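You operate a simulated robot arm through the tools that you are given. There is no shell and no other tool.

Carry out the task below with a simulated two-armed robot. There is one attempt and no reset: what you move stays moved.

## Task
Shut the oven down, then open it and pull out the top shelf.
Fine: oven knob to off, heat and blower off; undo both latches.

Only the result counts: the job must be done as asked and must still hold three seconds after the hand-in. Knocking over, shifting, dropping, spilling or breaking anything else fails it.

## Robot
Two 7-joint arms with fingered hands on one trunk that stands fixed in place. Base frame: the origin is at the foot of the trunk, x ahead of it, y to its left, z up. Units: m, rad, N and s.
The left shoulder is at [0.07, 0.172, 1.527], the right one opposite. Each reaches about 1.156 m from its shoulder. Payload 5 kg a hand.
The TCP of each hand is the grasp point between the finger pads, 0.043 m short of the fingertips. In the tool frame z runs along the fingers and y along their closing line. The gripper opens to 0.144 m; its body begins 0.05 m behind the TCP. The gripper is a hand of 5 fingers: y runs from the thumb to the fingers, the wrist lies at [-0.021, -0.124, -0.221] in the tool frame, and closing takes about 1.5 s.
Orientation is that of the tool frame in the base frame, as a unit quaternion [w, x, y, z]. With the fingers straight down and the wrist toward the robot, the tool's x, y and z point along [0, 1, 0], [1, 0, 0] and [0, 0, -1] of the base frame.

## Interface
- The arms move only by the tool arm_command. It takes "left_commands", "right_commands" or both (then of equal length, played together; a hand with none holds still); each is a list of rows, each an object of numbers (a shift or turn left out is 0, a gripper value left out holds the last): "x", "y", "z": the shift along the base's x, y, z in m; "ax", "ay", "az": the turn, a rotation vector about the base's x, y, z in rad. In form: [{"x": .., "y": .., "z": .., "ax": .., "ay": .., "az": ..}, ...]. A call has 1 to 20 rows; each row shifts and turns the commanded pose from where the row before left it. "left_fingers" and "right_fingers" are, for a hand that has rows, the finger opening in m, from 0 to 0.144, set as the call begins (left out, the last holds). A row lasts 0.2 s, in which the tool goes at most 0.05 m and 0.15 rad; a call with a longer step from one row to the next is refused whole, and so is a gripper value outside its range. A pose out of reach is approached as far as the arm can. The call stops where the force on the tool passes 90 N (or 10 N more than at its start, if that is more) or the arm is blocked; 0.2 s more then pass. The fingers move at their own pace (about 0.045 m/s each) and stop on an object; they squeeze with about 33 N. The grip force told is the motor's: it shows also when the fingers shut on nothing. Time passes only in rows, and 0.2 s behind the last, so rows that do not move let the fingers close. The reply holds the time, the measured pose of the TCP, the force on the tool along the base axes, the opening and the grip force, in the units named above and with some noise, with the torque about the TCP (base axes, N m) and any sound that the robot's microphone picked up.
- Cameras (640 x 400 px; columns grow to the right, rows downward): "scene" is now at [0.1349, 0.0396, 1.7571]; the picture's right is [0.48, -0.88, 0.00], its down [-0.49, -0.27, -0.83] and it looks along [0.73, 0.40, -0.56] (base axes); focal length 235 px, centre (320, 200). "left" rides on the left gripper at [-0.086, -0.108, -0.168] in its tool frame; the picture's right is [-0.80, -0.28, 0.53], its down [0.54, -0.73, 0.42] and it looks along [0.27, 0.63, 0.73] (tool axes); focal length 275 px, centre (320, 200). "right" rides on the right gripper at [0.086, -0.108, -0.168] in its tool frame; the picture's right is [-0.80, 0.28, -0.53], its down [-0.54, -0.73, 0.42] and it looks along [-0.27, 0.63, 0.73] (tool axes); focal length 275 px, centre (320, 200). There is no depth. A picture from a camera that has moved, and an enlarged one, comes with that camera's place and axes in the base frame and with its lens. The place of the scene camera against the robot may be out by one fixed shift of up to 0.012 m in any direction.
- capture(camera): a new picture of that camera. It takes no simulated time.
- move_column(by): slides the trunk up (or, below 0, down) by that many m; the arms and the scene camera ride with it, the base frame stays. It gives what a move gives, with no picture.
- finger_targets(index, middle, ring, little, thumb_bend, thumb_turn, hand): sets how far each is bent, from 0 (flat) to 100 (curled in); at 30 the hand is open as for a grip, at 70 the pads meet at the TCP. One left out holds its place. A second passes; each finger stops where it meets its share of the squeeze, and holds until it gets a number again. A gripper value or a shape takes the hand back. It gives what a move gives, with no picture; readings hold the bend of each and the force on index, middle, ring, little, thumb and palm. thumb_turn goes from beside the hand (0) to across from the fingers (100), as for a grip.
- preshape(shape, hand): the hand has 5 fingers and takes this shape, open, in about a second: jaw (thumb against the fingers, like two jaws); tri (thumb and two fingers); tip (a fingertip pinch); poke (one finger out to press); point (the index stretched); flat (the hand flat); cup (the hand cupped); fist (a fist). The gripper value then closes the fingers along that shape, each until it touches; the sizes above hold for jaw. It gives what a move gives, with no picture.
- turn_head(pan, tilt): turns the head with the scene camera to pan (to the left, within 1.501 rad either way) and tilt (down, from -0.506 to 1.204), counted from straight ahead of the robot. It gives what a move gives.
- close_up(camera, box): a new picture of the part [left, top, right, bottom] of that camera's present view, enlarged. It takes no simulated time.
- job_done(): hands the job in; it is judged then, once.

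Places have to be worked out from the pictures, the camera data and where the tool is seen. Open the grippers and draw the arms clear of the work before you hand the job in, unless the task says otherwise.

The tools are called after "Request:" as a command line: name --argument value ..., lists and objects as JSON in quotes. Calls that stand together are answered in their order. arm_command: Moves the arms, as the interface text tells. Its arguments: {"type":"object","properties":{"left_commands":{"type":"array","items":{"type":"object","properties":{"x":{"type":"number"},"y":{"type":"number"},"z":{"type":"number"},"ax":{"type":"number"},"ay":{"type":"number"},"az":{"type":"number"}}}},"left_fingers":{"type":"number"},"right_commands":{"type":"array","items":{"type":"object","properties":{"x":{"type":"number"},"y":{"type":"number"},"z":{"type":"number"},"ax":{"type":"number"},"ay":{"type":"number"},"az":{"type":"number"}}}},"right_fingers":{"type":"number"}},"required":[]} The other tools are called the same way: move_column (by) moves the trunk up or down; preshape (shape, hand) gives the hand a shape; finger_targets (index, middle, ring, little, thumb_bend, thumb_turn, hand) moves the fingers one by one; turn_head (pan, tilt) turns the head that bears the scene camera; capture (camera) takes a picture; close_up (camera, box) takes an enlarged picture of a part of a camera's view; job_done () hands the job in.

At the start:

```text
t: 0.0
left_eef_pos: [0.4595, 0.5978, 1.6565]
left_ee_rot: [0.001, 0.707, 0.707, 0.0]
left_wrist_force: [-0.6, 0.3, -0.8]
left_ft_torque: [-0.01, 0.0, 0.01]
left_finger_gap: 0.1437
left_gripper_force: 0.0
left_shape: jaw
left_bend: [30.0, 30.0, 30.0, 30.0, 30.0, 98.0]
left_finger forces: [0.0, 0.1, 0.0, 0.0, 0.0, 0.0]
right_eef_pos: [0.6771, 0.0718, 1.6286]
right_ee_rot: [0.0, 0.708, 0.707, 0.0]
right_wrist_force: [-0.4, 0.5, 0.3]
right_ft_torque: [0.03, 0.01, -0.01]
right_finger_gap: 0.1436
right_gripper_force: 0.0
right_shape: jaw
right_bend: [30.0, 30.0, 30.0, 30.0, 30.0, 98.0]
right_finger forces: [0.0, 0.0, 0.0, 0.1, 0.0, 0.0]
trunk travel left (down, up): [-0.625, 0.315]
head pan, tilt (commanded): [0.499, 0.592]
```

scene: 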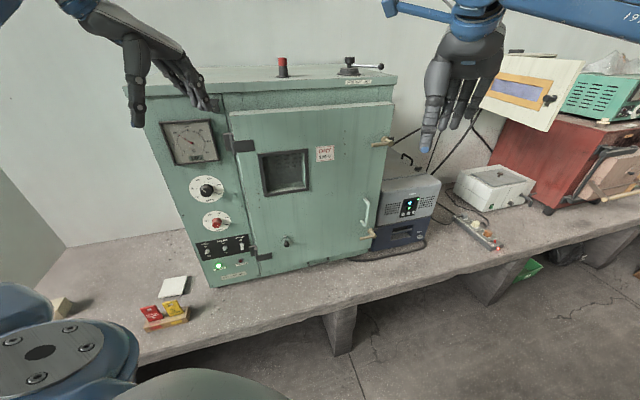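
right: 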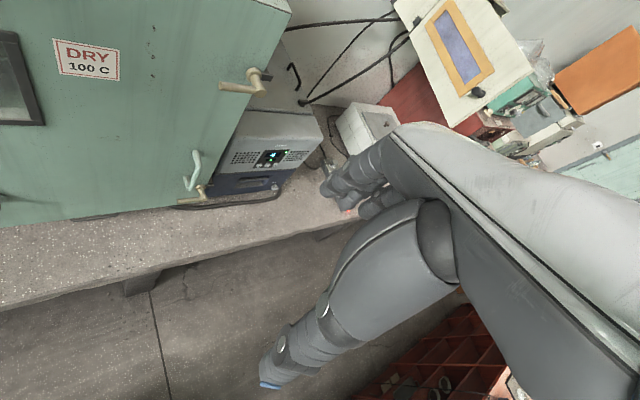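
left: 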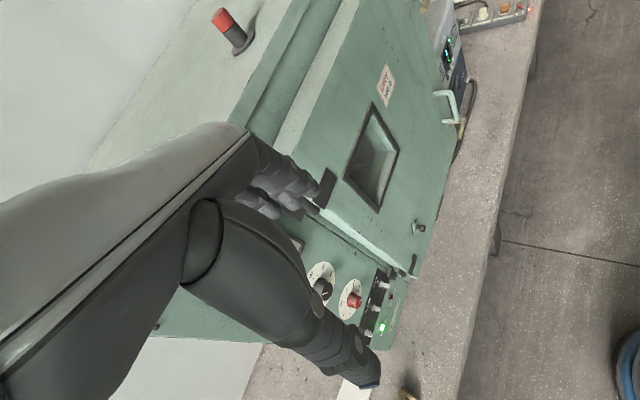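

I see a green oven with a dial gauge, two knobs, a switch strip, a hinged door (hinges on the left), two latches on the right edge and a handle. I'll enlarge the panel and the latches first.

Request:
close_up --camera "scene" --box '[140, 100, 300, 290]'

Request:
close_up --camera "scene" --box '[180, 170, 270, 286]'

Request:
close_up --camera "scene" --box '[330, 100, 450, 270]'

Request:
close_up --camera "right" --box '[140, 40, 340, 230]'

Request:
close_up --camera "left" --box '[290, 230, 440, 360]'

```text
2.11 times, centred on (220, 195) of scene
camera zoom: at [0.1349, 0.0396, 1.7571], right [0.48, -0.88, 0.0], down [-0.49, -0.27, -0.83], along [0.73, 0.4, -0.56], focal length 495 px, centre (530, 210)
```

zoom: 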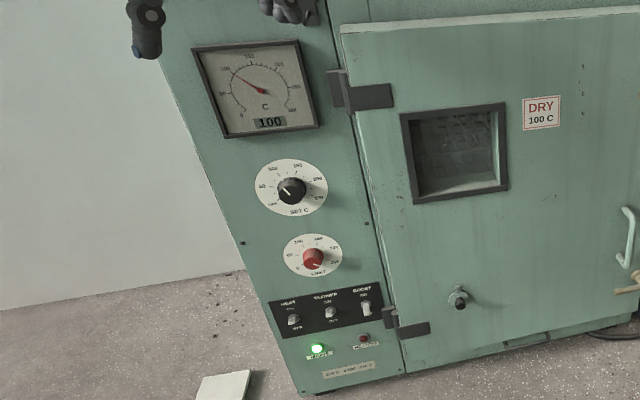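

```text
3.45 times, centred on (225, 228) of scene
camera zoom: at [0.1349, 0.0396, 1.7571], right [0.48, -0.88, 0.0], down [-0.49, -0.27, -0.83], along [0.73, 0.4, -0.56], focal length 811 px, centre (648, 103)
```

zoom: 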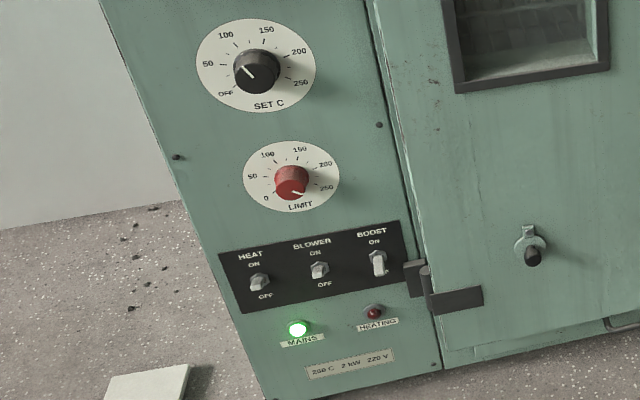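

```text
2.35 times, centred on (390, 185) of scene
camera zoom: at [0.1349, 0.0396, 1.7571], right [0.48, -0.88, 0.0], down [-0.49, -0.27, -0.83], along [0.73, 0.4, -0.56], focal length 554 px, centre (155, 235)
```

zoom: 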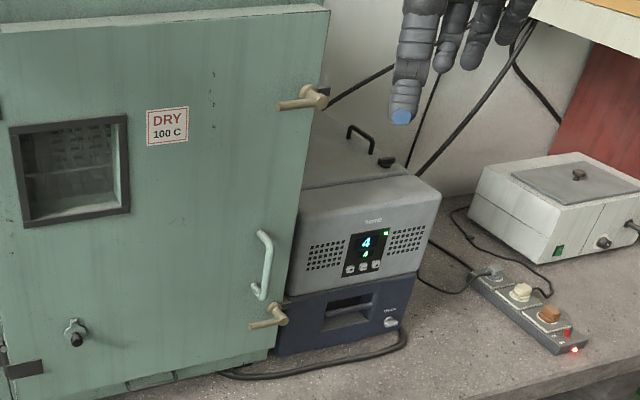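

```text
2.11 times, centred on (240, 135) of right
camera zoom: at [0.5688, 0.1581, 1.7953], right [0.28, -0.8, 0.53], down [-0.73, -0.54, -0.42], along [0.63, -0.27, -0.73], focal length 580 px, centre (488, 337)
```

zoom: 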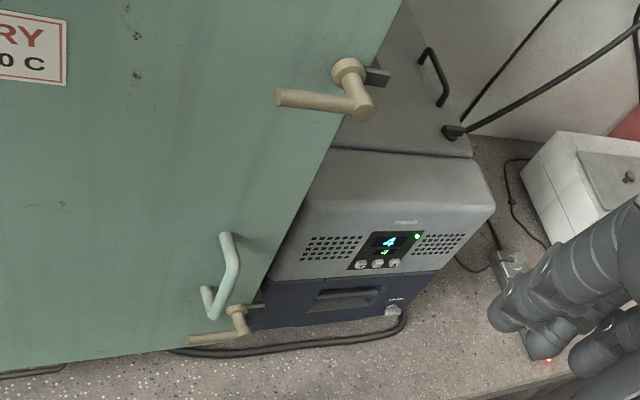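

```text
3.08 times, centred on (365, 295) of left
camera zoom: at [0.3493, 0.5112, 1.8238], right [-0.28, -0.8, -0.53], down [-0.73, 0.54, -0.42], along [0.63, 0.27, -0.73], focal length 847 px, centre (182, -92)
```

zoom: 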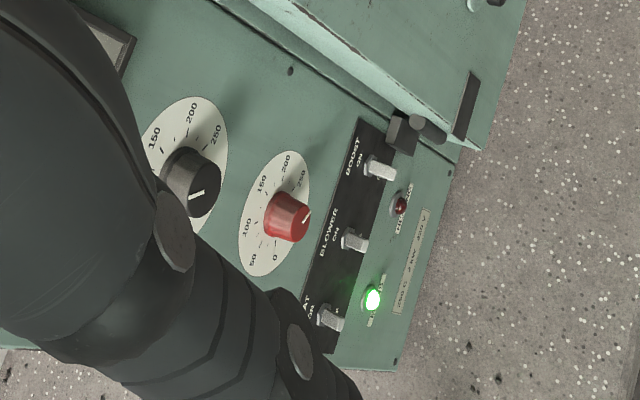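

The SET C knob, HEAT, BLOWER and BOOST toggles, and two lever latches are readable. I'll zoom further on each to judge their present states.

Request:
close_up --camera "scene" --box '[198, 228, 258, 266]'

Request:
close_up --camera "scene" --box '[186, 172, 236, 204]'

Request:
close_up --camera "scene" --box '[355, 120, 405, 160]'

Request:
close_up --camera "scene" --box '[350, 190, 400, 250]'

Request:
close_up --camera "scene" --box '[255, 140, 345, 205]'

```text
10.53 times, centred on (228, 247) of scene
camera zoom: at [0.1349, 0.0396, 1.7571], right [0.48, -0.88, 0.0], down [-0.49, -0.27, -0.83], along [0.73, 0.4, -0.56], focal length 2477 px, centre (1288, -295)
```

zoom: 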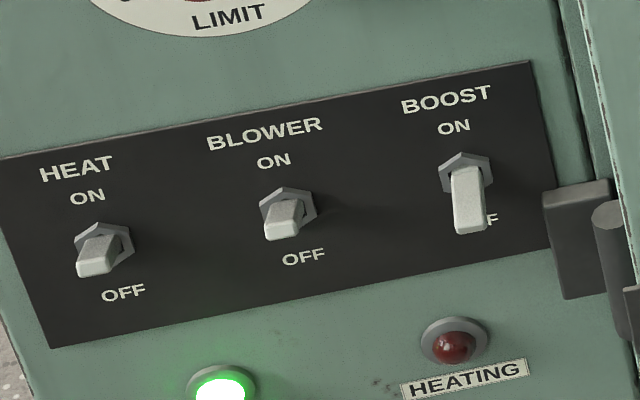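

```text
12.50 times, centred on (211, 188) of scene
camera zoom: at [0.1349, 0.0396, 1.7571], right [0.48, -0.88, 0.0], down [-0.49, -0.27, -0.83], along [0.73, 0.4, -0.56], focal length 2941 px, centre (1682, 350)
```

zoom: 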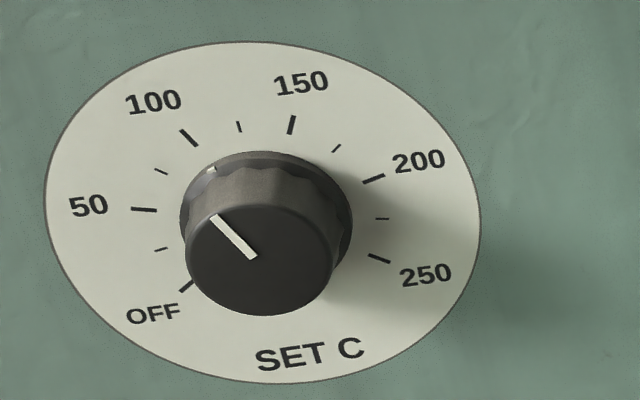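

```text
10.00 times, centred on (380, 140) of scene
camera zoom: at [0.1349, 0.0396, 1.7571], right [0.48, -0.88, 0.0], down [-0.49, -0.27, -0.83], along [0.73, 0.4, -0.56], focal length 2353 px, centre (-280, 800)
```

zoom: 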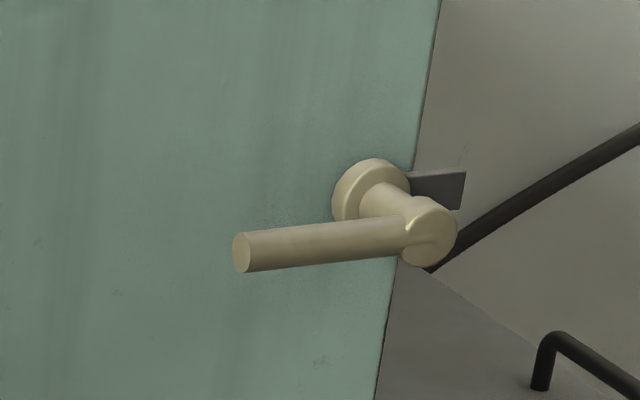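

```text
6.67 times, centred on (375, 220) of scene
camera zoom: at [0.1349, 0.0396, 1.7571], right [0.48, -0.88, 0.0], down [-0.49, -0.27, -0.83], along [0.73, 0.4, -0.56], focal length 1568 px, centre (-47, 67)
```

zoom: 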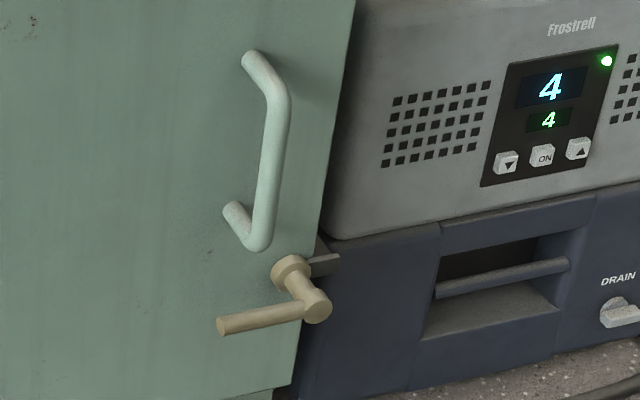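

```text
6.15 times, centred on (300, 172) of scene
camera zoom: at [0.1349, 0.0396, 1.7571], right [0.48, -0.88, 0.0], down [-0.49, -0.27, -0.83], along [0.73, 0.4, -0.56], focal length 1448 px, centre (443, 369)
```

zoom: 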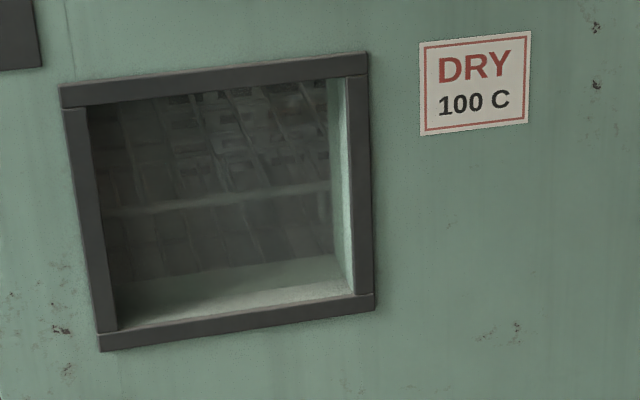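

Boost is already OFF (lever covers its OFF label), while HEAT and BLOWER are ON, and SET C points at about 100. The oven face looks turned about 45° toward the robot; I'll bring the left hand to fingers-forward in front of the control panel, at a standoff, for better views.

Request:
arm_command --left_commands '[{"x": -0.01, "z": -0.01, "ay": -0.143}, {"x": -0.01, "z": -0.01, "ay": -0.143}, {"x": -0.01, "z": -0.02, "ay": -0.143}, {"x": -0.01, "z": -0.02, "ay": -0.143}, {"x": -0.01, "z": -0.02, "ay": -0.143}, {"x": -0.01, "z": -0.02, "ay": -0.143}, {"x": -0.01, "z": -0.02, "ay": -0.143}, {"z": -0.02, "ay": -0.143}, {"z": -0.02, "ay": -0.143}, {"z": -0.02, "ay": -0.143}, {"z": -0.02, "ay": -0.141}, {"az": 0.144}, {"az": 0.144}, {"az": 0.144}, {"az": 0.144}, {"az": 0.144}]'

Request:
capture --camera "left"

Request:
capture --camera "scene"

```text
t: 3.4
left_eef_pos: [0.4022, 0.616, 1.4435]
left_ee_rot: [0.292, 0.292, 0.644, 0.644]
left_wrist_force: [0.7, -0.1, 0.0]
left_ft_torque: [0.02, 0.03, -0.02]
left_finger_gap: 0.1439
left_gripper_force: 0.0
left_shape: jaw
left_bend: [30.0, 30.0, 30.0, 30.0, 30.0, 97.0]
left_finger forces: [0.0, 0.1, 0.0, 0.0, 0.1, 0.1]
left hand out of reach, approached as far as the arm can: row 8, 9, 14, 15, 16
right_eef_pos: [0.6776, 0.0728, 1.627]
right_ee_rot: [0.0, 0.707, 0.708, -0.001]
right_wrist_force: [-0.2, -0.5, -0.6]
right_ft_torque: [0.03, 0.04, -0.02]
right_finger_gap: 0.1434
right_gripper_force: 0.0
right_shape: jaw
right_bend: [30.0, 30.0, 30.0, 30.0, 30.0, 98.0]
right_finger forces: [0.0, 0.0, 0.1, 0.0, 0.0, 0.0]
trunk travel left (down, up): [-0.625, 0.315]
head pan, tilt (commanded): [0.499, 0.592]
```

```text
taken
camera left: at [0.3324, 0.4407, 1.333], right [0.93, -0.24, -0.28], down [-0.04, 0.69, -0.72], along [0.37, 0.68, 0.63], focal length 275 px, centre (320, 200)
```

left: 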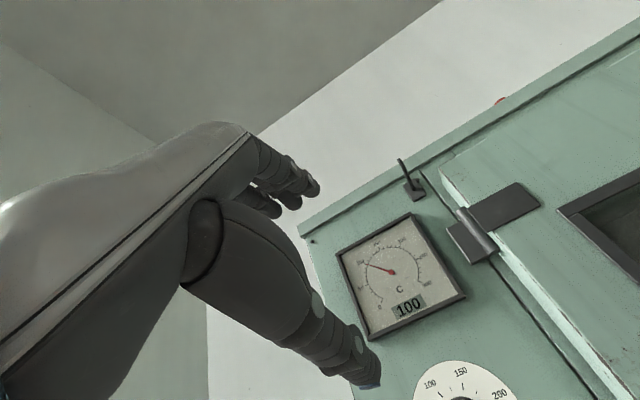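

```text
taken
camera scene: at [0.1357, 0.039, 1.7571], right [0.48, -0.88, 0.0], down [-0.49, -0.27, -0.83], along [0.73, 0.4, -0.56], focal length 235 px, centre (320, 200)
```

scene: 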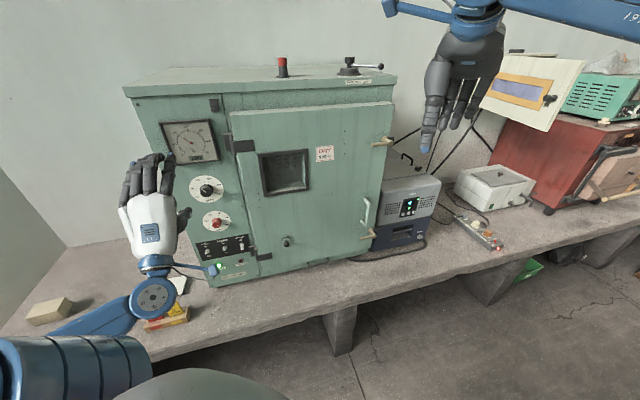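

The hand reached the fingers-forward pose. Triangulating the gauge gives a panel plane facing about (-0.69,-0.72,0), with the SET knob at about (0.583, 0.755, 1.311) standing out 0.034 m, LIMIT at z≈1.16 and the toggles at z≈1.00. I'll go down to a standoff in front of the SET knob and square up.

Request:
arm_command --left_commands '[{"x": 0.02, "y": 0.004, "z": -0.03}, {"x": 0.02, "y": 0.004, "z": -0.03}, {"x": 0.01, "y": 0.004, "z": -0.035, "az": 0.04}, {"z": -0.035, "az": 0.047}, {}]'

Request:
capture --camera "left"

Request:
capture --camera "scene"

```text
t: 4.6
left_eef_pos: [0.45, 0.641, 1.3315]
left_ee_rot: [0.263, 0.266, 0.657, 0.655]
left_wrist_force: [-0.8, 0.6, 0.4]
left_ft_torque: [0.02, 0.01, -0.05]
left_finger_gap: 0.1438
left_gripper_force: 0.1
left_shape: jaw
left_bend: [30.0, 30.0, 30.0, 30.0, 30.0, 97.0]
left_finger forces: [0.0, 0.0, 0.0, 0.0, 0.0, 0.0]
left hand out of reach, approached as far as the arm can: row 4
right_eef_pos: [0.675, 0.0708, 1.6278]
right_ee_rot: [0.0, 0.707, 0.707, 0.0]
right_wrist_force: [-0.7, 0.0, 0.3]
right_ft_torque: [-0.05, 0.0, -0.03]
right_finger_gap: 0.1436
right_gripper_force: 0.1
right_shape: jaw
right_bend: [30.0, 30.0, 30.0, 30.0, 30.0, 98.0]
right_finger forces: [0.0, 0.0, 0.0, 0.0, 0.1, 0.0]
trunk travel left (down, up): [-0.625, 0.315]
head pan, tilt (commanded): [0.499, 0.592]
```

```text
taken
camera left: at [0.394, 0.4598, 1.2237], right [0.94, -0.17, -0.29], down [-0.1, 0.68, -0.73], along [0.32, 0.71, 0.62], focal length 275 px, centre (320, 200)
```

left: 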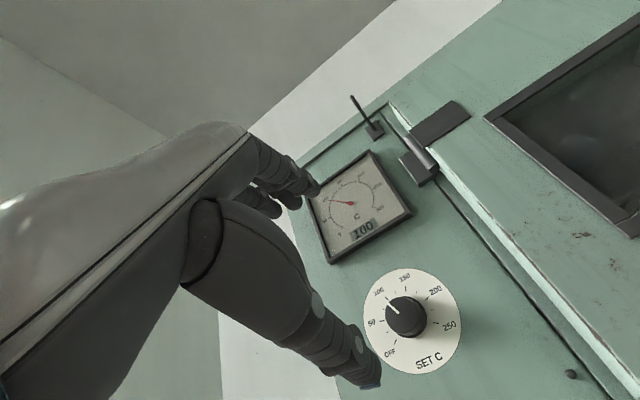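

```text
taken
camera scene: at [0.1339, 0.04, 1.7572], right [0.48, -0.88, 0.0], down [-0.49, -0.27, -0.83], along [0.73, 0.4, -0.56], focal length 235 px, centre (320, 200)
```

scene: 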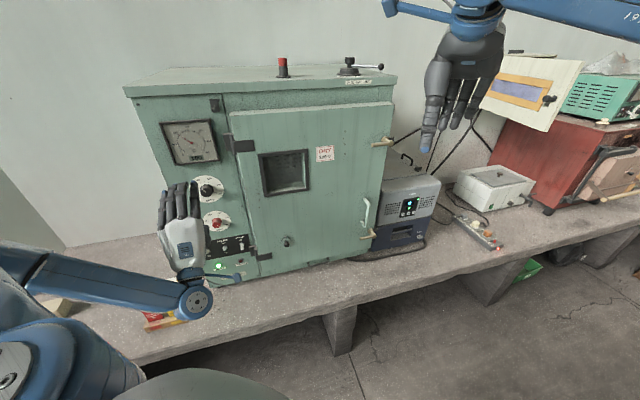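

The dial now triangulates to about (0.594, 0.784, 1.297). Before grasping I test the wrist roll range in free air, rolling clockwise (as seen from the front) first, at the standoff.

Request:
arm_command --left_commands '[{"ax": 0.103, "ay": 0.108}, {"ax": 0.103, "ay": 0.108}, {"ax": 0.103, "ay": 0.108}, {"ax": 0.103, "ay": 0.108}, {"ax": 0.103, "ay": 0.108}, {"ax": 0.103, "ay": 0.108}, {}]'

Request:
capture --camera "left"

Request:
capture --camera "scene"

```text
t: 6.2
left_eef_pos: [0.4513, 0.6431, 1.3313]
left_ee_rot: [-0.048, 0.523, 0.477, 0.705]
left_wrist_force: [-0.3, -0.7, 0.2]
left_ft_torque: [-0.01, 0.03, 0.01]
left_finger_gap: 0.1439
left_gripper_force: 0.0
left_shape: jaw
left_bend: [30.0, 30.0, 30.0, 30.0, 30.0, 97.0]
left_finger forces: [0.0, 0.1, 0.0, 0.0, 0.1, 0.0]
right_eef_pos: [0.6775, 0.0716, 1.6282]
right_ee_rot: [0.001, 0.707, 0.707, 0.0]
right_wrist_force: [0.1, -0.7, 0.8]
right_ft_torque: [0.0, 0.02, 0.0]
right_finger_gap: 0.1435
right_gripper_force: 0.1
right_shape: jaw
right_bend: [30.0, 30.0, 30.0, 30.0, 30.0, 98.0]
right_finger forces: [0.1, 0.1, 0.0, 0.1, 0.0, 0.0]
trunk travel left (down, up): [-0.625, 0.315]
head pan, tilt (commanded): [0.499, 0.592]
```

```text
taken
camera left: at [0.312, 0.5429, 1.1977], right [0.57, 0.2, -0.8], down [-0.36, 0.93, -0.03], along [0.74, 0.31, 0.6], focal length 275 px, centre (320, 200)
```

left: 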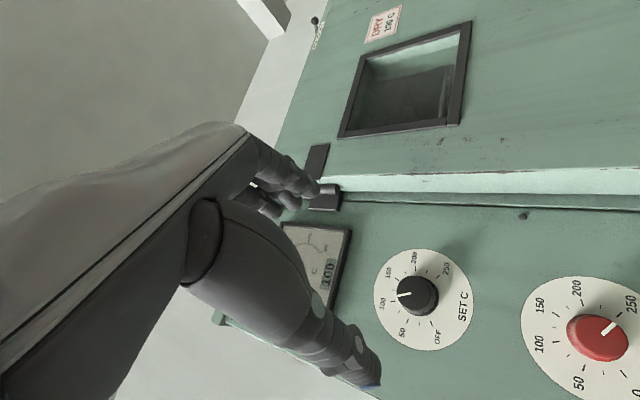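

```text
taken
camera scene: at [0.135, 0.0398, 1.7571], right [0.48, -0.88, 0.0], down [-0.49, -0.27, -0.83], along [0.73, 0.4, -0.56], focal length 235 px, centre (320, 200)
```

scene: 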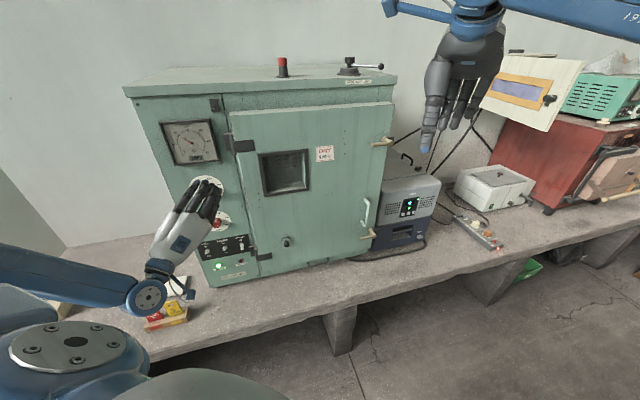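

The three hand views agree: dial centre at (0.595, 0.787, 1.297), LIMIT at z≈1.145. The +0.9 roll is reachable; now I test the other end of the roll, about 1.9 rad counter-clockwise, still in free air.

Request:
arm_command --left_commands '[{"ax": -0.1, "ay": -0.105}, {"ax": -0.1, "ay": -0.105}, {"ax": -0.1, "ay": -0.105}, {"ax": -0.1, "ay": -0.105}, {"ax": -0.1, "ay": -0.105}, {"ax": -0.1, "ay": -0.105}, {"ax": -0.1, "ay": -0.105}, {"ax": -0.1, "ay": -0.105}, {"ax": -0.1, "ay": -0.105}, {"ax": -0.1, "ay": -0.105}, {"ax": -0.1, "ay": -0.105}, {"ax": -0.1, "ay": -0.105}, {"ax": -0.1, "ay": -0.105}, {}]'

Request:
capture --camera "left"

Request:
capture --camera "scene"

```text
t: 9.2
left_eef_pos: [0.4235, 0.7227, 1.4083]
left_ee_rot: [0.544, -0.08, 0.703, 0.451]
left_wrist_force: [-0.6, 0.3, 0.1]
left_ft_torque: [0.0, 0.0, -0.03]
left_finger_gap: 0.144
left_gripper_force: 0.0
left_shape: jaw
left_bend: [30.0, 30.0, 30.0, 30.0, 30.0, 97.0]
left_finger forces: [0.1, 0.0, 0.1, 0.0, 0.0, 0.0]
left hand out of reach, approached as far as the arm can: row 7, 8, 9, 10, 11, 12, 13
right_eef_pos: [0.6771, 0.0716, 1.628]
right_ee_rot: [0.001, 0.707, 0.707, 0.0]
right_wrist_force: [-1.0, -0.8, -0.4]
right_ft_torque: [0.0, 0.0, 0.0]
right_finger_gap: 0.1439
right_gripper_force: 0.0
right_shape: jaw
right_bend: [30.0, 30.0, 30.0, 30.0, 30.0, 98.0]
right_finger forces: [0.0, 0.0, 0.0, 0.1, 0.0, 0.0]
trunk travel left (down, up): [-0.625, 0.315]
head pan, tilt (commanded): [0.499, 0.592]
```

```text
taken
camera left: at [0.4046, 0.5051, 1.4208], right [0.86, -0.08, 0.51], down [0.52, 0.09, -0.85], along [0.02, 0.99, 0.12], focal length 275 px, centre (320, 200)
```

left: 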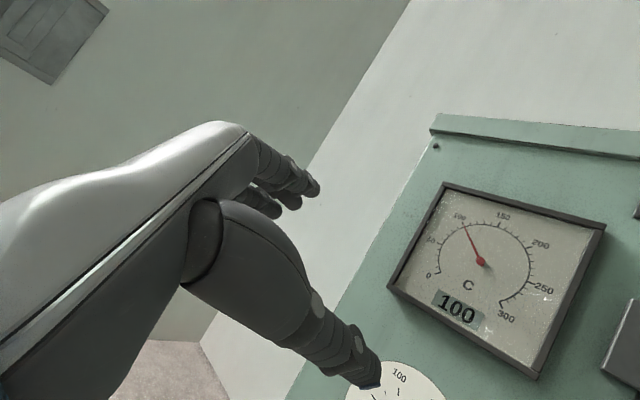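

```text
taken
camera scene: at [0.1346, 0.0397, 1.7571], right [0.48, -0.88, 0.0], down [-0.49, -0.27, -0.83], along [0.73, 0.4, -0.56], focal length 235 px, centre (320, 200)
```

scene: 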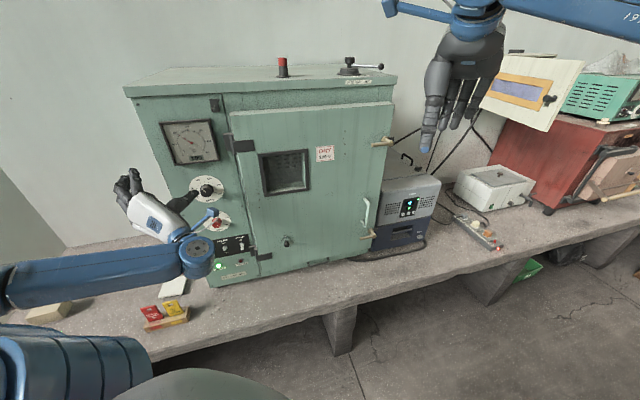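

Roll is limited near the fingers-up pose, so the usable range is on the other side. I roll back and further clockwise to find that end.

Request:
arm_command --left_commands '[{"ax": 0.1, "ay": 0.105}, {"ax": 0.1, "ay": 0.105}, {"ax": 0.1, "ay": 0.105}, {"ax": 0.1, "ay": 0.105}, {"ax": 0.1, "ay": 0.105}, {"ax": 0.1, "ay": 0.105}, {"ax": 0.1, "ay": 0.105}, {"ax": 0.1, "ay": 0.105}, {"ax": 0.1, "ay": 0.105}, {"ax": 0.1, "ay": 0.105}, {"ax": 0.1, "ay": 0.105}, {"ax": 0.1, "ay": 0.105}, {"ax": 0.1, "ay": 0.105}, {}]'

Request:
arm_command --left_commands '[{"ax": 0.1, "ay": 0.105}, {"ax": 0.1, "ay": 0.105}, {"ax": 0.1, "ay": 0.105}, {"ax": 0.1, "ay": 0.105}, {"ax": 0.1, "ay": 0.105}, {"ax": 0.1, "ay": 0.105}, {"ax": 0.1, "ay": 0.105}, {}]'

Request:
capture --camera "left"

Request:
capture --camera "scene"

```text
t: 12.2
left_eef_pos: [0.4229, 0.7212, 1.409]
left_ee_rot: [-0.048, 0.522, 0.478, 0.704]
left_wrist_force: [0.0, 0.1, 0.0]
left_ft_torque: [-0.01, 0.01, -0.01]
left_finger_gap: 0.1441
left_gripper_force: 0.0
left_shape: jaw
left_bend: [30.0, 30.0, 30.0, 30.0, 30.0, 97.0]
left_finger forces: [0.1, 0.1, 0.0, 0.0, 0.0, 0.1]
right_eef_pos: [0.6763, 0.0711, 1.6284]
right_ee_rot: [0.0, 0.707, 0.707, 0.0]
right_wrist_force: [-0.5, -0.4, -0.3]
right_ft_torque: [0.06, 0.03, 0.0]
right_finger_gap: 0.1438
right_gripper_force: 0.0
right_shape: jaw
right_bend: [30.0, 30.0, 30.0, 30.0, 30.0, 98.0]
right_finger forces: [0.1, 0.0, 0.0, 0.1, 0.0, 0.0]
trunk travel left (down, up): [-0.625, 0.315]
head pan, tilt (commanded): [0.499, 0.592]
```

```text
t: 14.0
left_eef_pos: [0.4226, 0.722, 1.4071]
left_ee_rot: [-0.385, 0.689, 0.164, 0.592]
left_wrist_force: [-0.8, 0.2, 0.2]
left_ft_torque: [-0.01, 0.02, 0.01]
left_finger_gap: 0.1437
left_gripper_force: 0.1
left_shape: jaw
left_bend: [30.0, 30.0, 30.0, 30.0, 30.0, 97.0]
left_finger forces: [0.0, 0.1, 0.0, 0.0, 0.1, 0.1]
right_eef_pos: [0.6773, 0.0718, 1.628]
right_ee_rot: [0.0, 0.707, 0.707, 0.0]
right_wrist_force: [0.6, -0.2, -0.2]
right_ft_torque: [0.02, 0.04, -0.02]
right_finger_gap: 0.1437
right_gripper_force: 0.0
right_shape: jaw
right_bend: [30.0, 30.0, 30.0, 30.0, 30.0, 98.0]
right_finger forces: [0.0, 0.0, 0.1, 0.0, 0.1, 0.0]
trunk travel left (down, up): [-0.625, 0.315]
head pan, tilt (commanded): [0.499, 0.592]
```

```text
taken
camera left: at [0.2109, 0.69, 1.3628], right [-0.02, 0.75, -0.66], down [-0.07, 0.65, 0.75], along [1.0, 0.06, 0.04], focal length 275 px, centre (320, 200)
```

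left: 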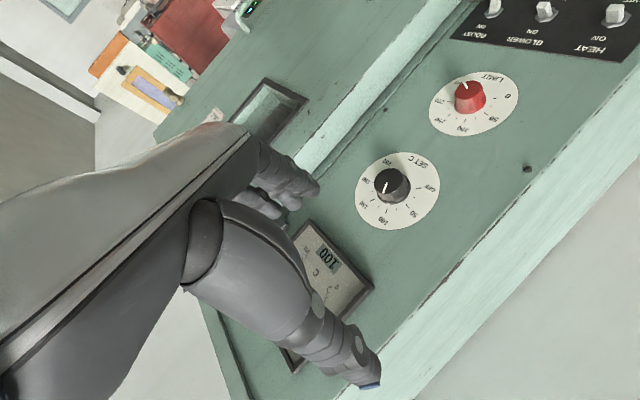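

```text
taken
camera scene: at [0.1349, 0.0396, 1.7571], right [0.48, -0.88, 0.0], down [-0.49, -0.27, -0.83], along [0.73, 0.4, -0.56], focal length 235 px, centre (320, 200)
```

scene: 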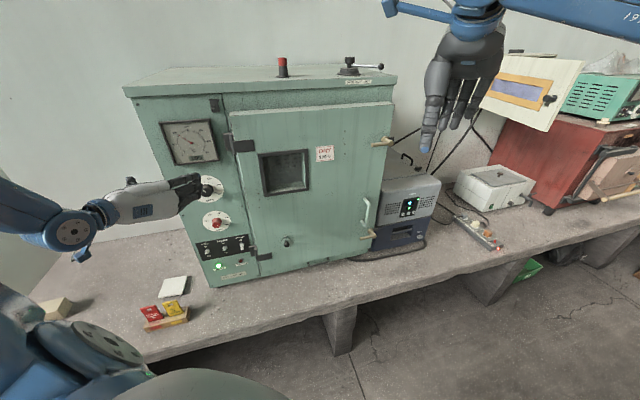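

That end is fine: roll 1.92 is reached without warnings, so I'll turn from there back toward 0. I move in line with the knob axis at 0.15 m standoff and narrow the fingers to 0.09.

Request:
arm_command --left_commands '[{"x": 0.014, "y": -0.009, "z": -0.022, "ax": 0.05, "ay": 0.052}, {"x": 0.014, "y": -0.009, "z": -0.022, "ax": 0.05, "ay": 0.052}, {"x": 0.014, "y": -0.009, "z": -0.022}, {"x": 0.014, "y": -0.009, "z": -0.022}, {"x": 0.013, "y": -0.008, "z": -0.022}, {}, {}]' --left_fingers 0.09

Request:
capture --camera "left"

Request:
capture --camera "scene"

```text
t: 15.6
left_eef_pos: [0.4901, 0.6784, 1.2981]
left_ee_rot: [-0.427, 0.698, 0.116, 0.564]
left_wrist_force: [0.3, -0.1, -0.5]
left_ft_torque: [-0.01, -0.02, -0.04]
left_finger_gap: 0.0904
left_gripper_force: 0.1
left_shape: jaw
left_bend: [28.0, 40.0, 37.0, 40.0, 64.0, 100.0]
left_finger forces: [0.0, 0.1, 0.0, 0.0, 0.1, 0.1]
right_eef_pos: [0.6752, 0.0708, 1.6283]
right_ee_rot: [0.0, 0.707, 0.707, 0.0]
right_wrist_force: [-0.5, -0.5, 0.5]
right_ft_torque: [-0.02, -0.01, 0.0]
right_finger_gap: 0.1435
right_gripper_force: 0.0
right_shape: jaw
right_bend: [30.0, 30.0, 30.0, 30.0, 30.0, 98.0]
right_finger forces: [0.1, 0.0, 0.0, 0.0, 0.0, 0.0]
trunk travel left (down, up): [-0.625, 0.315]
head pan, tilt (commanded): [0.499, 0.592]
```

```text
taken
camera left: at [0.2751, 0.6502, 1.2729], right [-0.08, 0.81, -0.57], down [0.01, 0.58, 0.82], along [1.0, 0.06, -0.06], focal length 275 px, centre (320, 200)
```

left: 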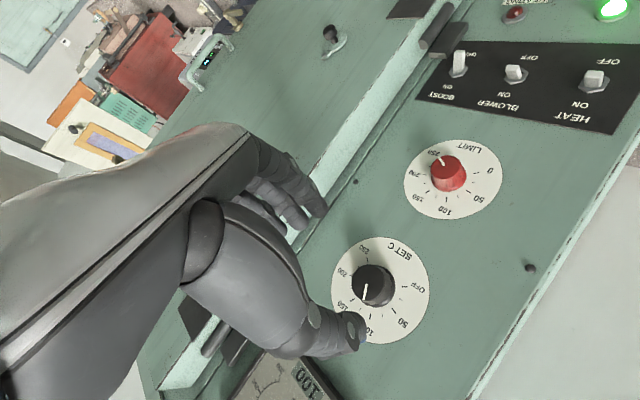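

```text
taken
camera scene: at [0.1336, 0.0391, 1.7572], right [0.48, -0.88, 0.0], down [-0.49, -0.27, -0.83], along [0.73, 0.4, -0.56], focal length 235 px, centre (320, 200)
```

scene: 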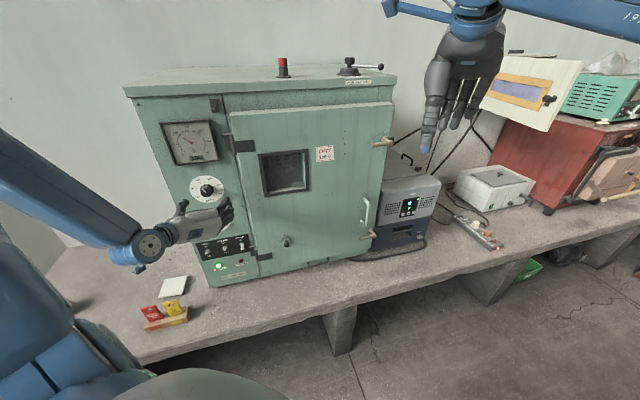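

The knob sits on the tool's forward axis (predicted pixel 379,286; seen about 380,290). I advance 0.06 m and look again before the final 0.035 m.

Request:
arm_command --left_commands '[{"x": 0.0138, "y": 0.0145}, {"x": 0.0138, "y": 0.0145}, {"x": 0.0138, "y": 0.0145}, {}]'

Request:
capture --camera "left"

Request:
close_up --camera "scene" --box '[150, 150, 270, 240]'

```text
t: 16.6
left_eef_pos: [0.5346, 0.7219, 1.2986]
left_ee_rot: [-0.427, 0.698, 0.115, 0.563]
left_wrist_force: [0.6, 0.9, 0.5]
left_ft_torque: [0.01, -0.01, 0.0]
left_finger_gap: 0.0903
left_gripper_force: 0.0
left_shape: jaw
left_bend: [28.0, 40.0, 37.0, 40.0, 64.0, 100.0]
left_finger forces: [0.0, 0.0, 0.0, 0.0, 0.1, 0.1]
right_eef_pos: [0.6774, 0.0721, 1.6285]
right_ee_rot: [-0.001, 0.707, 0.707, 0.0]
right_wrist_force: [0.3, -0.3, 0.1]
right_ft_torque: [-0.03, 0.0, -0.01]
right_finger_gap: 0.1438
right_gripper_force: 0.1
right_shape: jaw
right_bend: [30.0, 30.0, 30.0, 30.0, 30.0, 98.0]
right_finger forces: [0.0, 0.0, 0.0, 0.0, 0.0, 0.0]
trunk travel left (down, up): [-0.625, 0.315]
head pan, tilt (commanded): [0.499, 0.592]
```

```text
taken
camera left: at [0.3189, 0.694, 1.2728], right [-0.08, 0.81, -0.57], down [0.01, 0.58, 0.82], along [1.0, 0.06, -0.06], focal length 275 px, centre (320, 200)
```

left: 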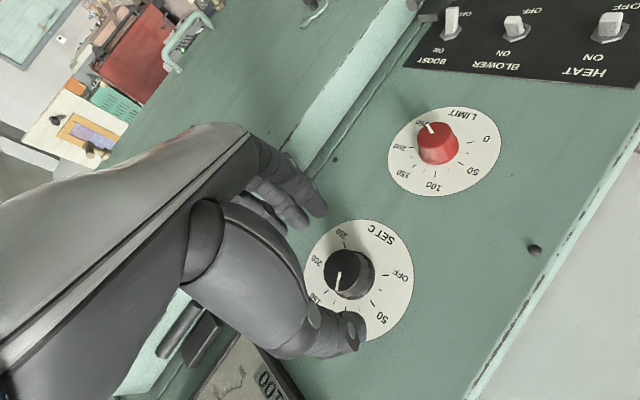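

```text
4.44 times, centred on (210, 195) of scene
camera zoom: at [0.1352, 0.0398, 1.7571], right [0.48, -0.88, 0.0], down [-0.49, -0.27, -0.83], along [0.73, 0.4, -0.56], focal length 1046 px, centre (809, 222)
```

zoom: 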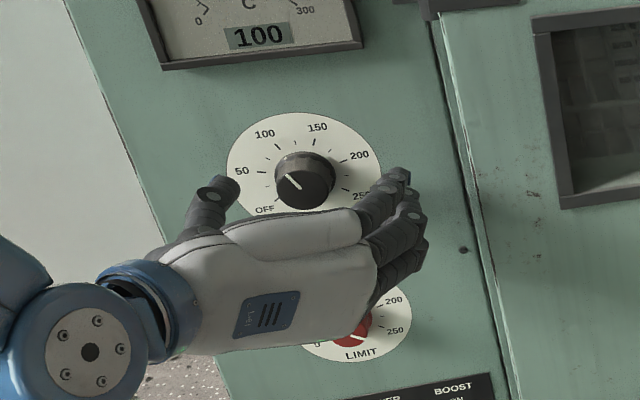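

Thumb is left of the knob and fingers right of it, and the dial centre is still on axis (358,280 against 357,275). I advance the last 0.035 m and close on the knob.

Request:
arm_command --left_commands '[{"x": 0.012, "y": 0.0127}, {"x": 0.012, "y": 0.0127}, {}]'

Request:
capture --camera "left"

Request:
close_up --camera "scene" --box '[150, 150, 270, 240]'

```text
t: 17.4
left_eef_pos: [0.5579, 0.7487, 1.2976]
left_ee_rot: [-0.427, 0.698, 0.115, 0.564]
left_wrist_force: [-0.9, -0.6, 0.2]
left_ft_torque: [0.01, 0.02, 0.01]
left_finger_gap: 0.0903
left_gripper_force: 0.0
left_shape: jaw
left_bend: [28.0, 40.0, 37.0, 40.0, 64.0, 100.0]
left_finger forces: [0.0, 0.1, 0.0, 0.0, 0.1, 0.1]
right_eef_pos: [0.676, 0.0715, 1.628]
right_ee_rot: [0.0, 0.707, 0.707, -0.001]
right_wrist_force: [-0.9, -0.1, 0.2]
right_ft_torque: [0.03, -0.03, -0.02]
right_finger_gap: 0.1436
right_gripper_force: 0.0
right_shape: jaw
right_bend: [30.0, 30.0, 30.0, 30.0, 30.0, 98.0]
right_finger forces: [0.1, 0.0, 0.0, 0.0, 0.0, 0.0]
trunk travel left (down, up): [-0.625, 0.315]
head pan, tilt (commanded): [0.499, 0.592]
```

```text
taken
camera left: at [0.3431, 0.7195, 1.2723], right [-0.08, 0.82, -0.57], down [0.01, 0.58, 0.82], along [1.0, 0.06, -0.06], focal length 275 px, centre (320, 200)
```

left: 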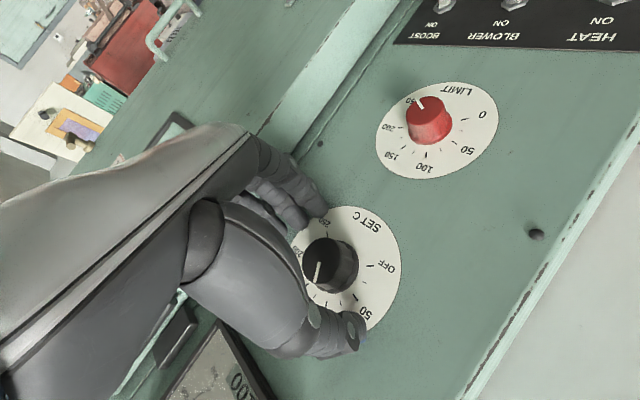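

```text
4.44 times, centred on (210, 195) of scene
camera zoom: at [0.1341, 0.0388, 1.7572], right [0.48, -0.88, 0.0], down [-0.49, -0.27, -0.83], along [0.73, 0.4, -0.56], focal length 1046 px, centre (809, 222)
```

zoom: 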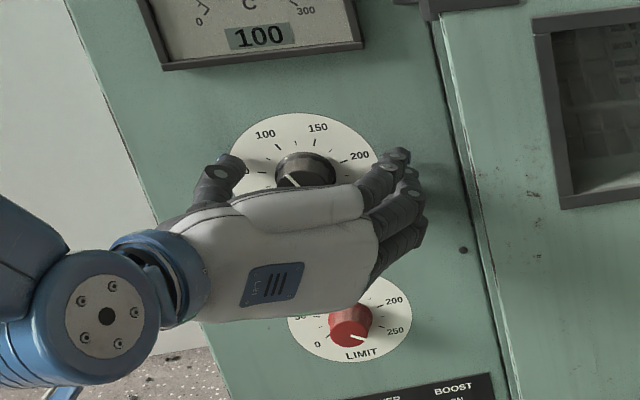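

The hand surrounds the knob with no contact force. I close the fingers onto it and check the grip.

Request:
arm_command --left_commands '[{}, {}, {}, {}, {}, {}]' --left_fingers 0.02

Request:
capture --camera "left"

Request:
close_up --camera "scene" --box '[150, 150, 270, 240]'

```text
t: 18.8
left_eef_pos: [0.5573, 0.7483, 1.299]
left_ee_rot: [-0.426, 0.698, 0.115, 0.564]
left_wrist_force: [-4.0, 4.2, 3.6]
left_ft_torque: [0.0, -0.08, 0.12]
left_finger_gap: 0.0313
left_gripper_force: 32.9
left_shape: jaw
left_bend: [73.0, 59.0, 62.0, 60.0, 74.0, 100.0]
left_finger forces: [15.6, 8.0, 0.0, 0.0, 29.9, 0.0]
right_eef_pos: [0.6751, 0.0729, 1.6285]
right_ee_rot: [0.0, 0.707, 0.707, 0.0]
right_wrist_force: [-0.2, 0.0, -1.6]
right_ft_torque: [0.0, -0.01, 0.0]
right_finger_gap: 0.1436
right_gripper_force: 0.0
right_shape: jaw
right_bend: [30.0, 30.0, 30.0, 30.0, 30.0, 98.0]
right_finger forces: [0.0, 0.0, 0.1, 0.0, 0.1, 0.0]
trunk travel left (down, up): [-0.625, 0.315]
head pan, tilt (commanded): [0.499, 0.592]
```

```text
taken
camera left: at [0.3427, 0.7206, 1.272], right [-0.08, 0.81, -0.57], down [0.01, 0.58, 0.82], along [1.0, 0.06, -0.06], focal length 275 px, centre (320, 200)
```

left: 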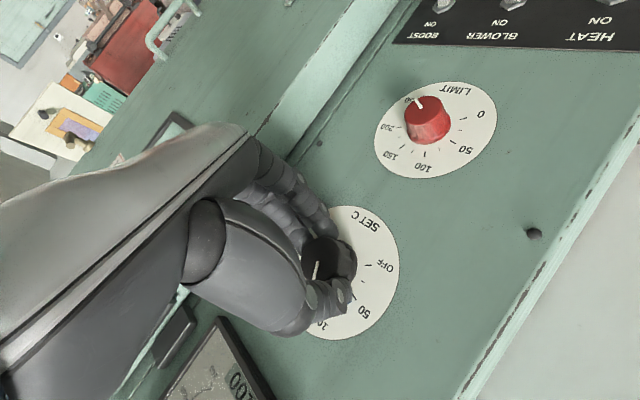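

```text
4.44 times, centred on (210, 195) of scene
camera zoom: at [0.134, 0.0401, 1.7572], right [0.48, -0.88, 0.0], down [-0.49, -0.27, -0.83], along [0.73, 0.4, -0.56], focal length 1046 px, centre (809, 222)
```

zoom: 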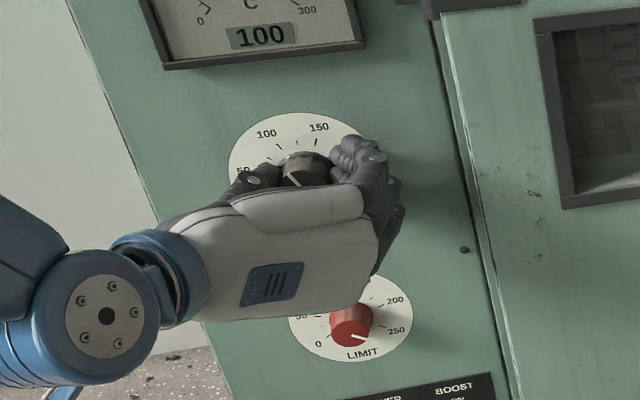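

Thumb, index and middle press on the knob. I turn counter-clockwise a first 0.58 rad and watch the pointer.

Request:
arm_command --left_commands '[{"ax": -0.1, "ay": -0.105}, {"ax": -0.1, "ay": -0.105}, {"ax": -0.1, "ay": -0.105}, {"ax": -0.1, "ay": -0.105}, {}]'

Request:
capture --camera "left"

Request:
close_up --camera "scene" --box '[150, 150, 270, 240]'

```text
t: 20.0
left_eef_pos: [0.5577, 0.7474, 1.2971]
left_ee_rot: [-0.246, 0.637, 0.311, 0.661]
left_wrist_force: [3.6, 11.8, 2.0]
left_ft_torque: [-0.02, -0.07, 0.04]
left_finger_gap: 0.0305
left_gripper_force: 33.1
left_shape: jaw
left_bend: [73.0, 59.0, 62.0, 60.0, 74.0, 100.0]
left_finger forces: [15.0, 8.2, 0.1, 0.1, 29.2, 0.0]
right_eef_pos: [0.6789, 0.0752, 1.627]
right_ee_rot: [0.0, 0.708, 0.707, -0.001]
right_wrist_force: [0.7, 0.3, 0.8]
right_ft_torque: [-0.01, 0.01, -0.01]
right_finger_gap: 0.1434
right_gripper_force: 0.0
right_shape: jaw
right_bend: [30.0, 30.0, 30.0, 30.0, 30.0, 98.0]
right_finger forces: [0.0, 0.0, 0.0, 0.0, 0.0, 0.0]
trunk travel left (down, up): [-0.625, 0.315]
head pan, tilt (commanded): [0.499, 0.592]
```

```text
taken
camera left: at [0.3695, 0.6943, 1.2015], right [0.22, 0.53, -0.82], down [-0.27, 0.84, 0.47], along [0.94, 0.12, 0.32], focal length 275 px, centre (320, 200)
```

left: 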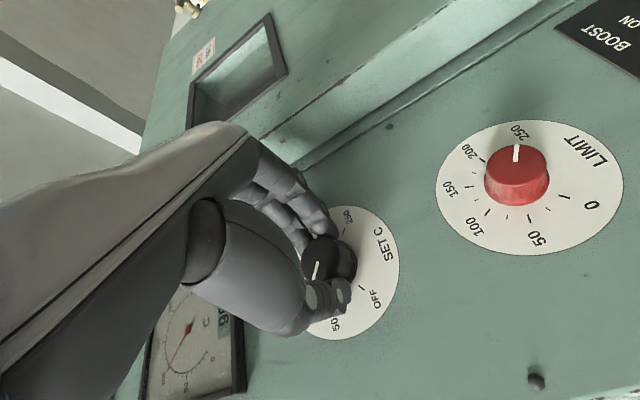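

```text
4.44 times, centred on (210, 195) of scene
camera zoom: at [0.1361, 0.0411, 1.757], right [0.48, -0.88, 0.0], down [-0.49, -0.27, -0.83], along [0.73, 0.4, -0.56], focal length 1046 px, centre (809, 222)
```

zoom: 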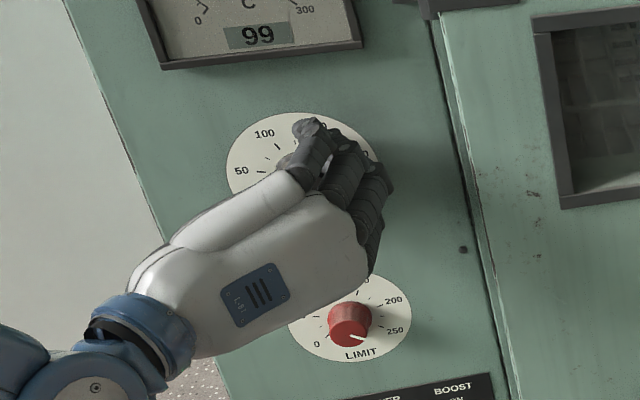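

The knob turns with the hand (pointer fixed in the hand view, gauge reads 99). I continue 1.0 rad more and check the pointer against OFF.

Request:
arm_command --left_commands '[{"ax": -0.1, "ay": -0.105}, {"ax": -0.1, "ay": -0.105}, {"ax": -0.1, "ay": -0.105}, {"ax": -0.1, "ay": -0.105}, {"ax": -0.1, "ay": -0.105}, {"ax": -0.1, "ay": -0.105}, {"ax": -0.1, "ay": -0.105}, {}]'

Request:
capture --camera "left"

Request:
close_up --camera "left" --box '[280, 190, 420, 350]'

Request:
close_up --camera "scene" --box '[150, 150, 270, 240]'

```text
t: 21.8
left_eef_pos: [0.5578, 0.7469, 1.2964]
left_ee_rot: [0.107, 0.406, 0.58, 0.698]
left_wrist_force: [10.2, 6.1, 6.3]
left_ft_torque: [0.25, -0.24, -0.24]
left_finger_gap: 0.0304
left_gripper_force: 32.7
left_shape: jaw
left_bend: [73.0, 58.0, 62.0, 60.0, 74.0, 100.0]
left_finger forces: [20.2, 10.6, 0.1, 0.0, 24.8, 0.0]
right_eef_pos: [0.6793, 0.0728, 1.6272]
right_ee_rot: [0.0, 0.707, 0.707, 0.0]
right_wrist_force: [0.2, 0.1, -0.3]
right_ft_torque: [0.01, 0.01, 0.01]
right_finger_gap: 0.144
right_gripper_force: 0.1
right_shape: jaw
right_bend: [30.0, 30.0, 30.0, 30.0, 30.0, 98.0]
right_finger forces: [0.1, 0.1, 0.0, 0.0, 0.0, 0.1]
trunk travel left (down, up): [-0.625, 0.315]
head pan, tilt (commanded): [0.499, 0.592]
```

```text
taken
camera left: at [0.4628, 0.605, 1.1615], right [0.79, -0.02, -0.61], down [-0.29, 0.86, -0.41], along [0.53, 0.5, 0.68], focal length 275 px, centre (320, 200)
```

left: 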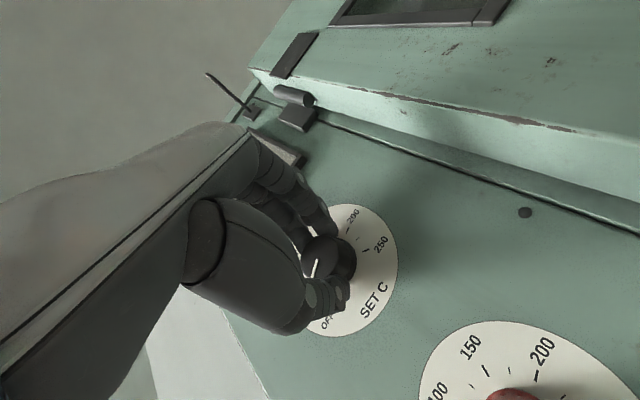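

```text
2.50 times, centred on (350, 270) of left
camera zoom: at [0.4628, 0.605, 1.1615], right [0.79, -0.02, -0.61], down [-0.29, 0.86, -0.41], along [0.53, 0.5, 0.68], focal length 688 px, centre (245, 25)
```

zoom: 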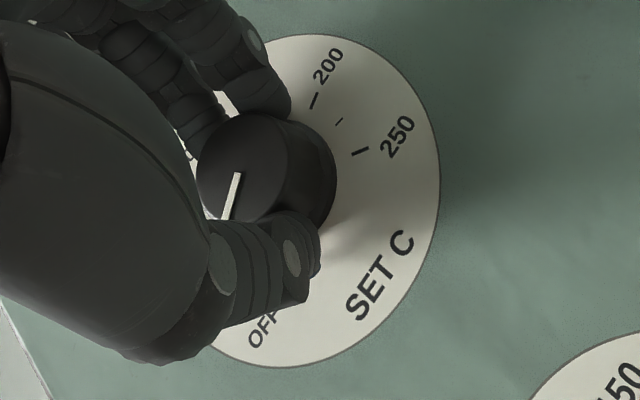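

```text
4.44 times, centred on (210, 195) of scene
camera zoom: at [0.1366, 0.0402, 1.7569], right [0.48, -0.88, 0.0], down [-0.49, -0.27, -0.83], along [0.73, 0.4, -0.56], focal length 1046 px, centre (809, 222)
```

zoom: 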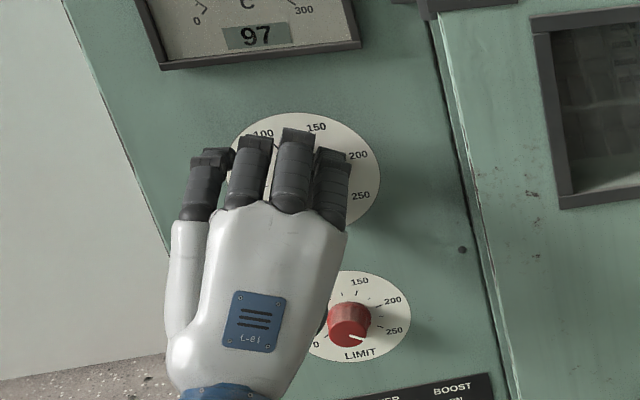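

About 91° turned so far, pointer close to OFF. I turn the remaining ~17° plus a touch, watching for the end stop.

Request:
arm_command --left_commands '[{"ax": -0.07, "ay": -0.073}, {"ax": -0.07, "ay": -0.073}, {"ax": -0.07, "ay": -0.073}, {}]'

Request:
capture --camera "left"

Request:
close_up --camera "left" --box '[280, 190, 420, 350]'

```text
t: 22.8
left_eef_pos: [0.5592, 0.7468, 1.2971]
left_ee_rot: [0.212, 0.316, 0.634, 0.673]
left_wrist_force: [14.5, 3.2, 2.5]
left_ft_torque: [0.5, 0.0, -0.4]
left_finger_gap: 0.03
left_gripper_force: 32.4
left_shape: jaw
left_bend: [73.0, 58.0, 62.0, 60.0, 74.0, 100.0]
left_finger forces: [18.8, 10.9, 0.0, 0.0, 24.9, 0.1]
right_eef_pos: [0.6795, 0.0719, 1.6273]
right_ee_rot: [-0.001, 0.708, 0.707, -0.001]
right_wrist_force: [0.2, -0.1, -0.5]
right_ft_torque: [-0.04, 0.0, 0.01]
right_finger_gap: 0.1436
right_gripper_force: 0.1
right_shape: jaw
right_bend: [30.0, 30.0, 30.0, 30.0, 30.0, 98.0]
right_finger forces: [0.0, 0.0, 0.0, 0.1, 0.1, 0.0]
trunk travel left (down, up): [-0.625, 0.315]
head pan, tilt (commanded): [0.499, 0.592]
```

```text
taken
camera left: at [0.4917, 0.577, 1.1765], right [0.9, -0.13, -0.41], down [-0.18, 0.75, -0.63], along [0.39, 0.65, 0.66], focal length 275 px, centre (320, 200)
```

left: 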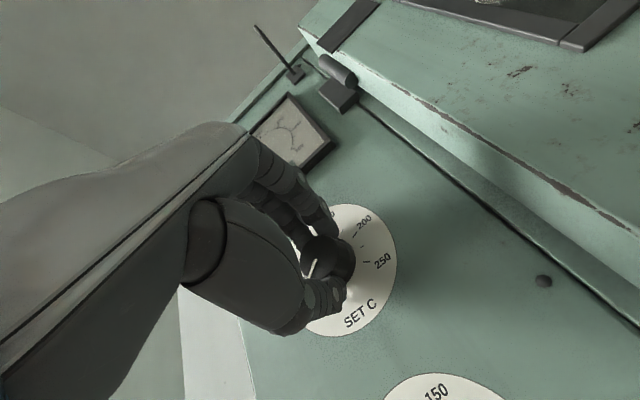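

```text
2.50 times, centred on (350, 270) of left
camera zoom: at [0.4917, 0.577, 1.1765], right [0.9, -0.13, -0.41], down [-0.18, 0.75, -0.63], along [0.39, 0.65, 0.66], focal length 688 px, centre (245, 25)
```

zoom: 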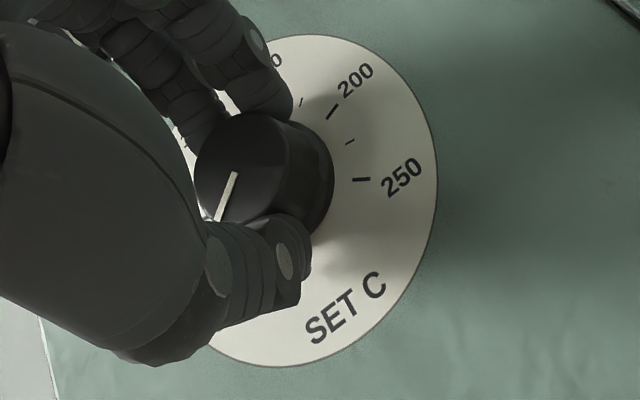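

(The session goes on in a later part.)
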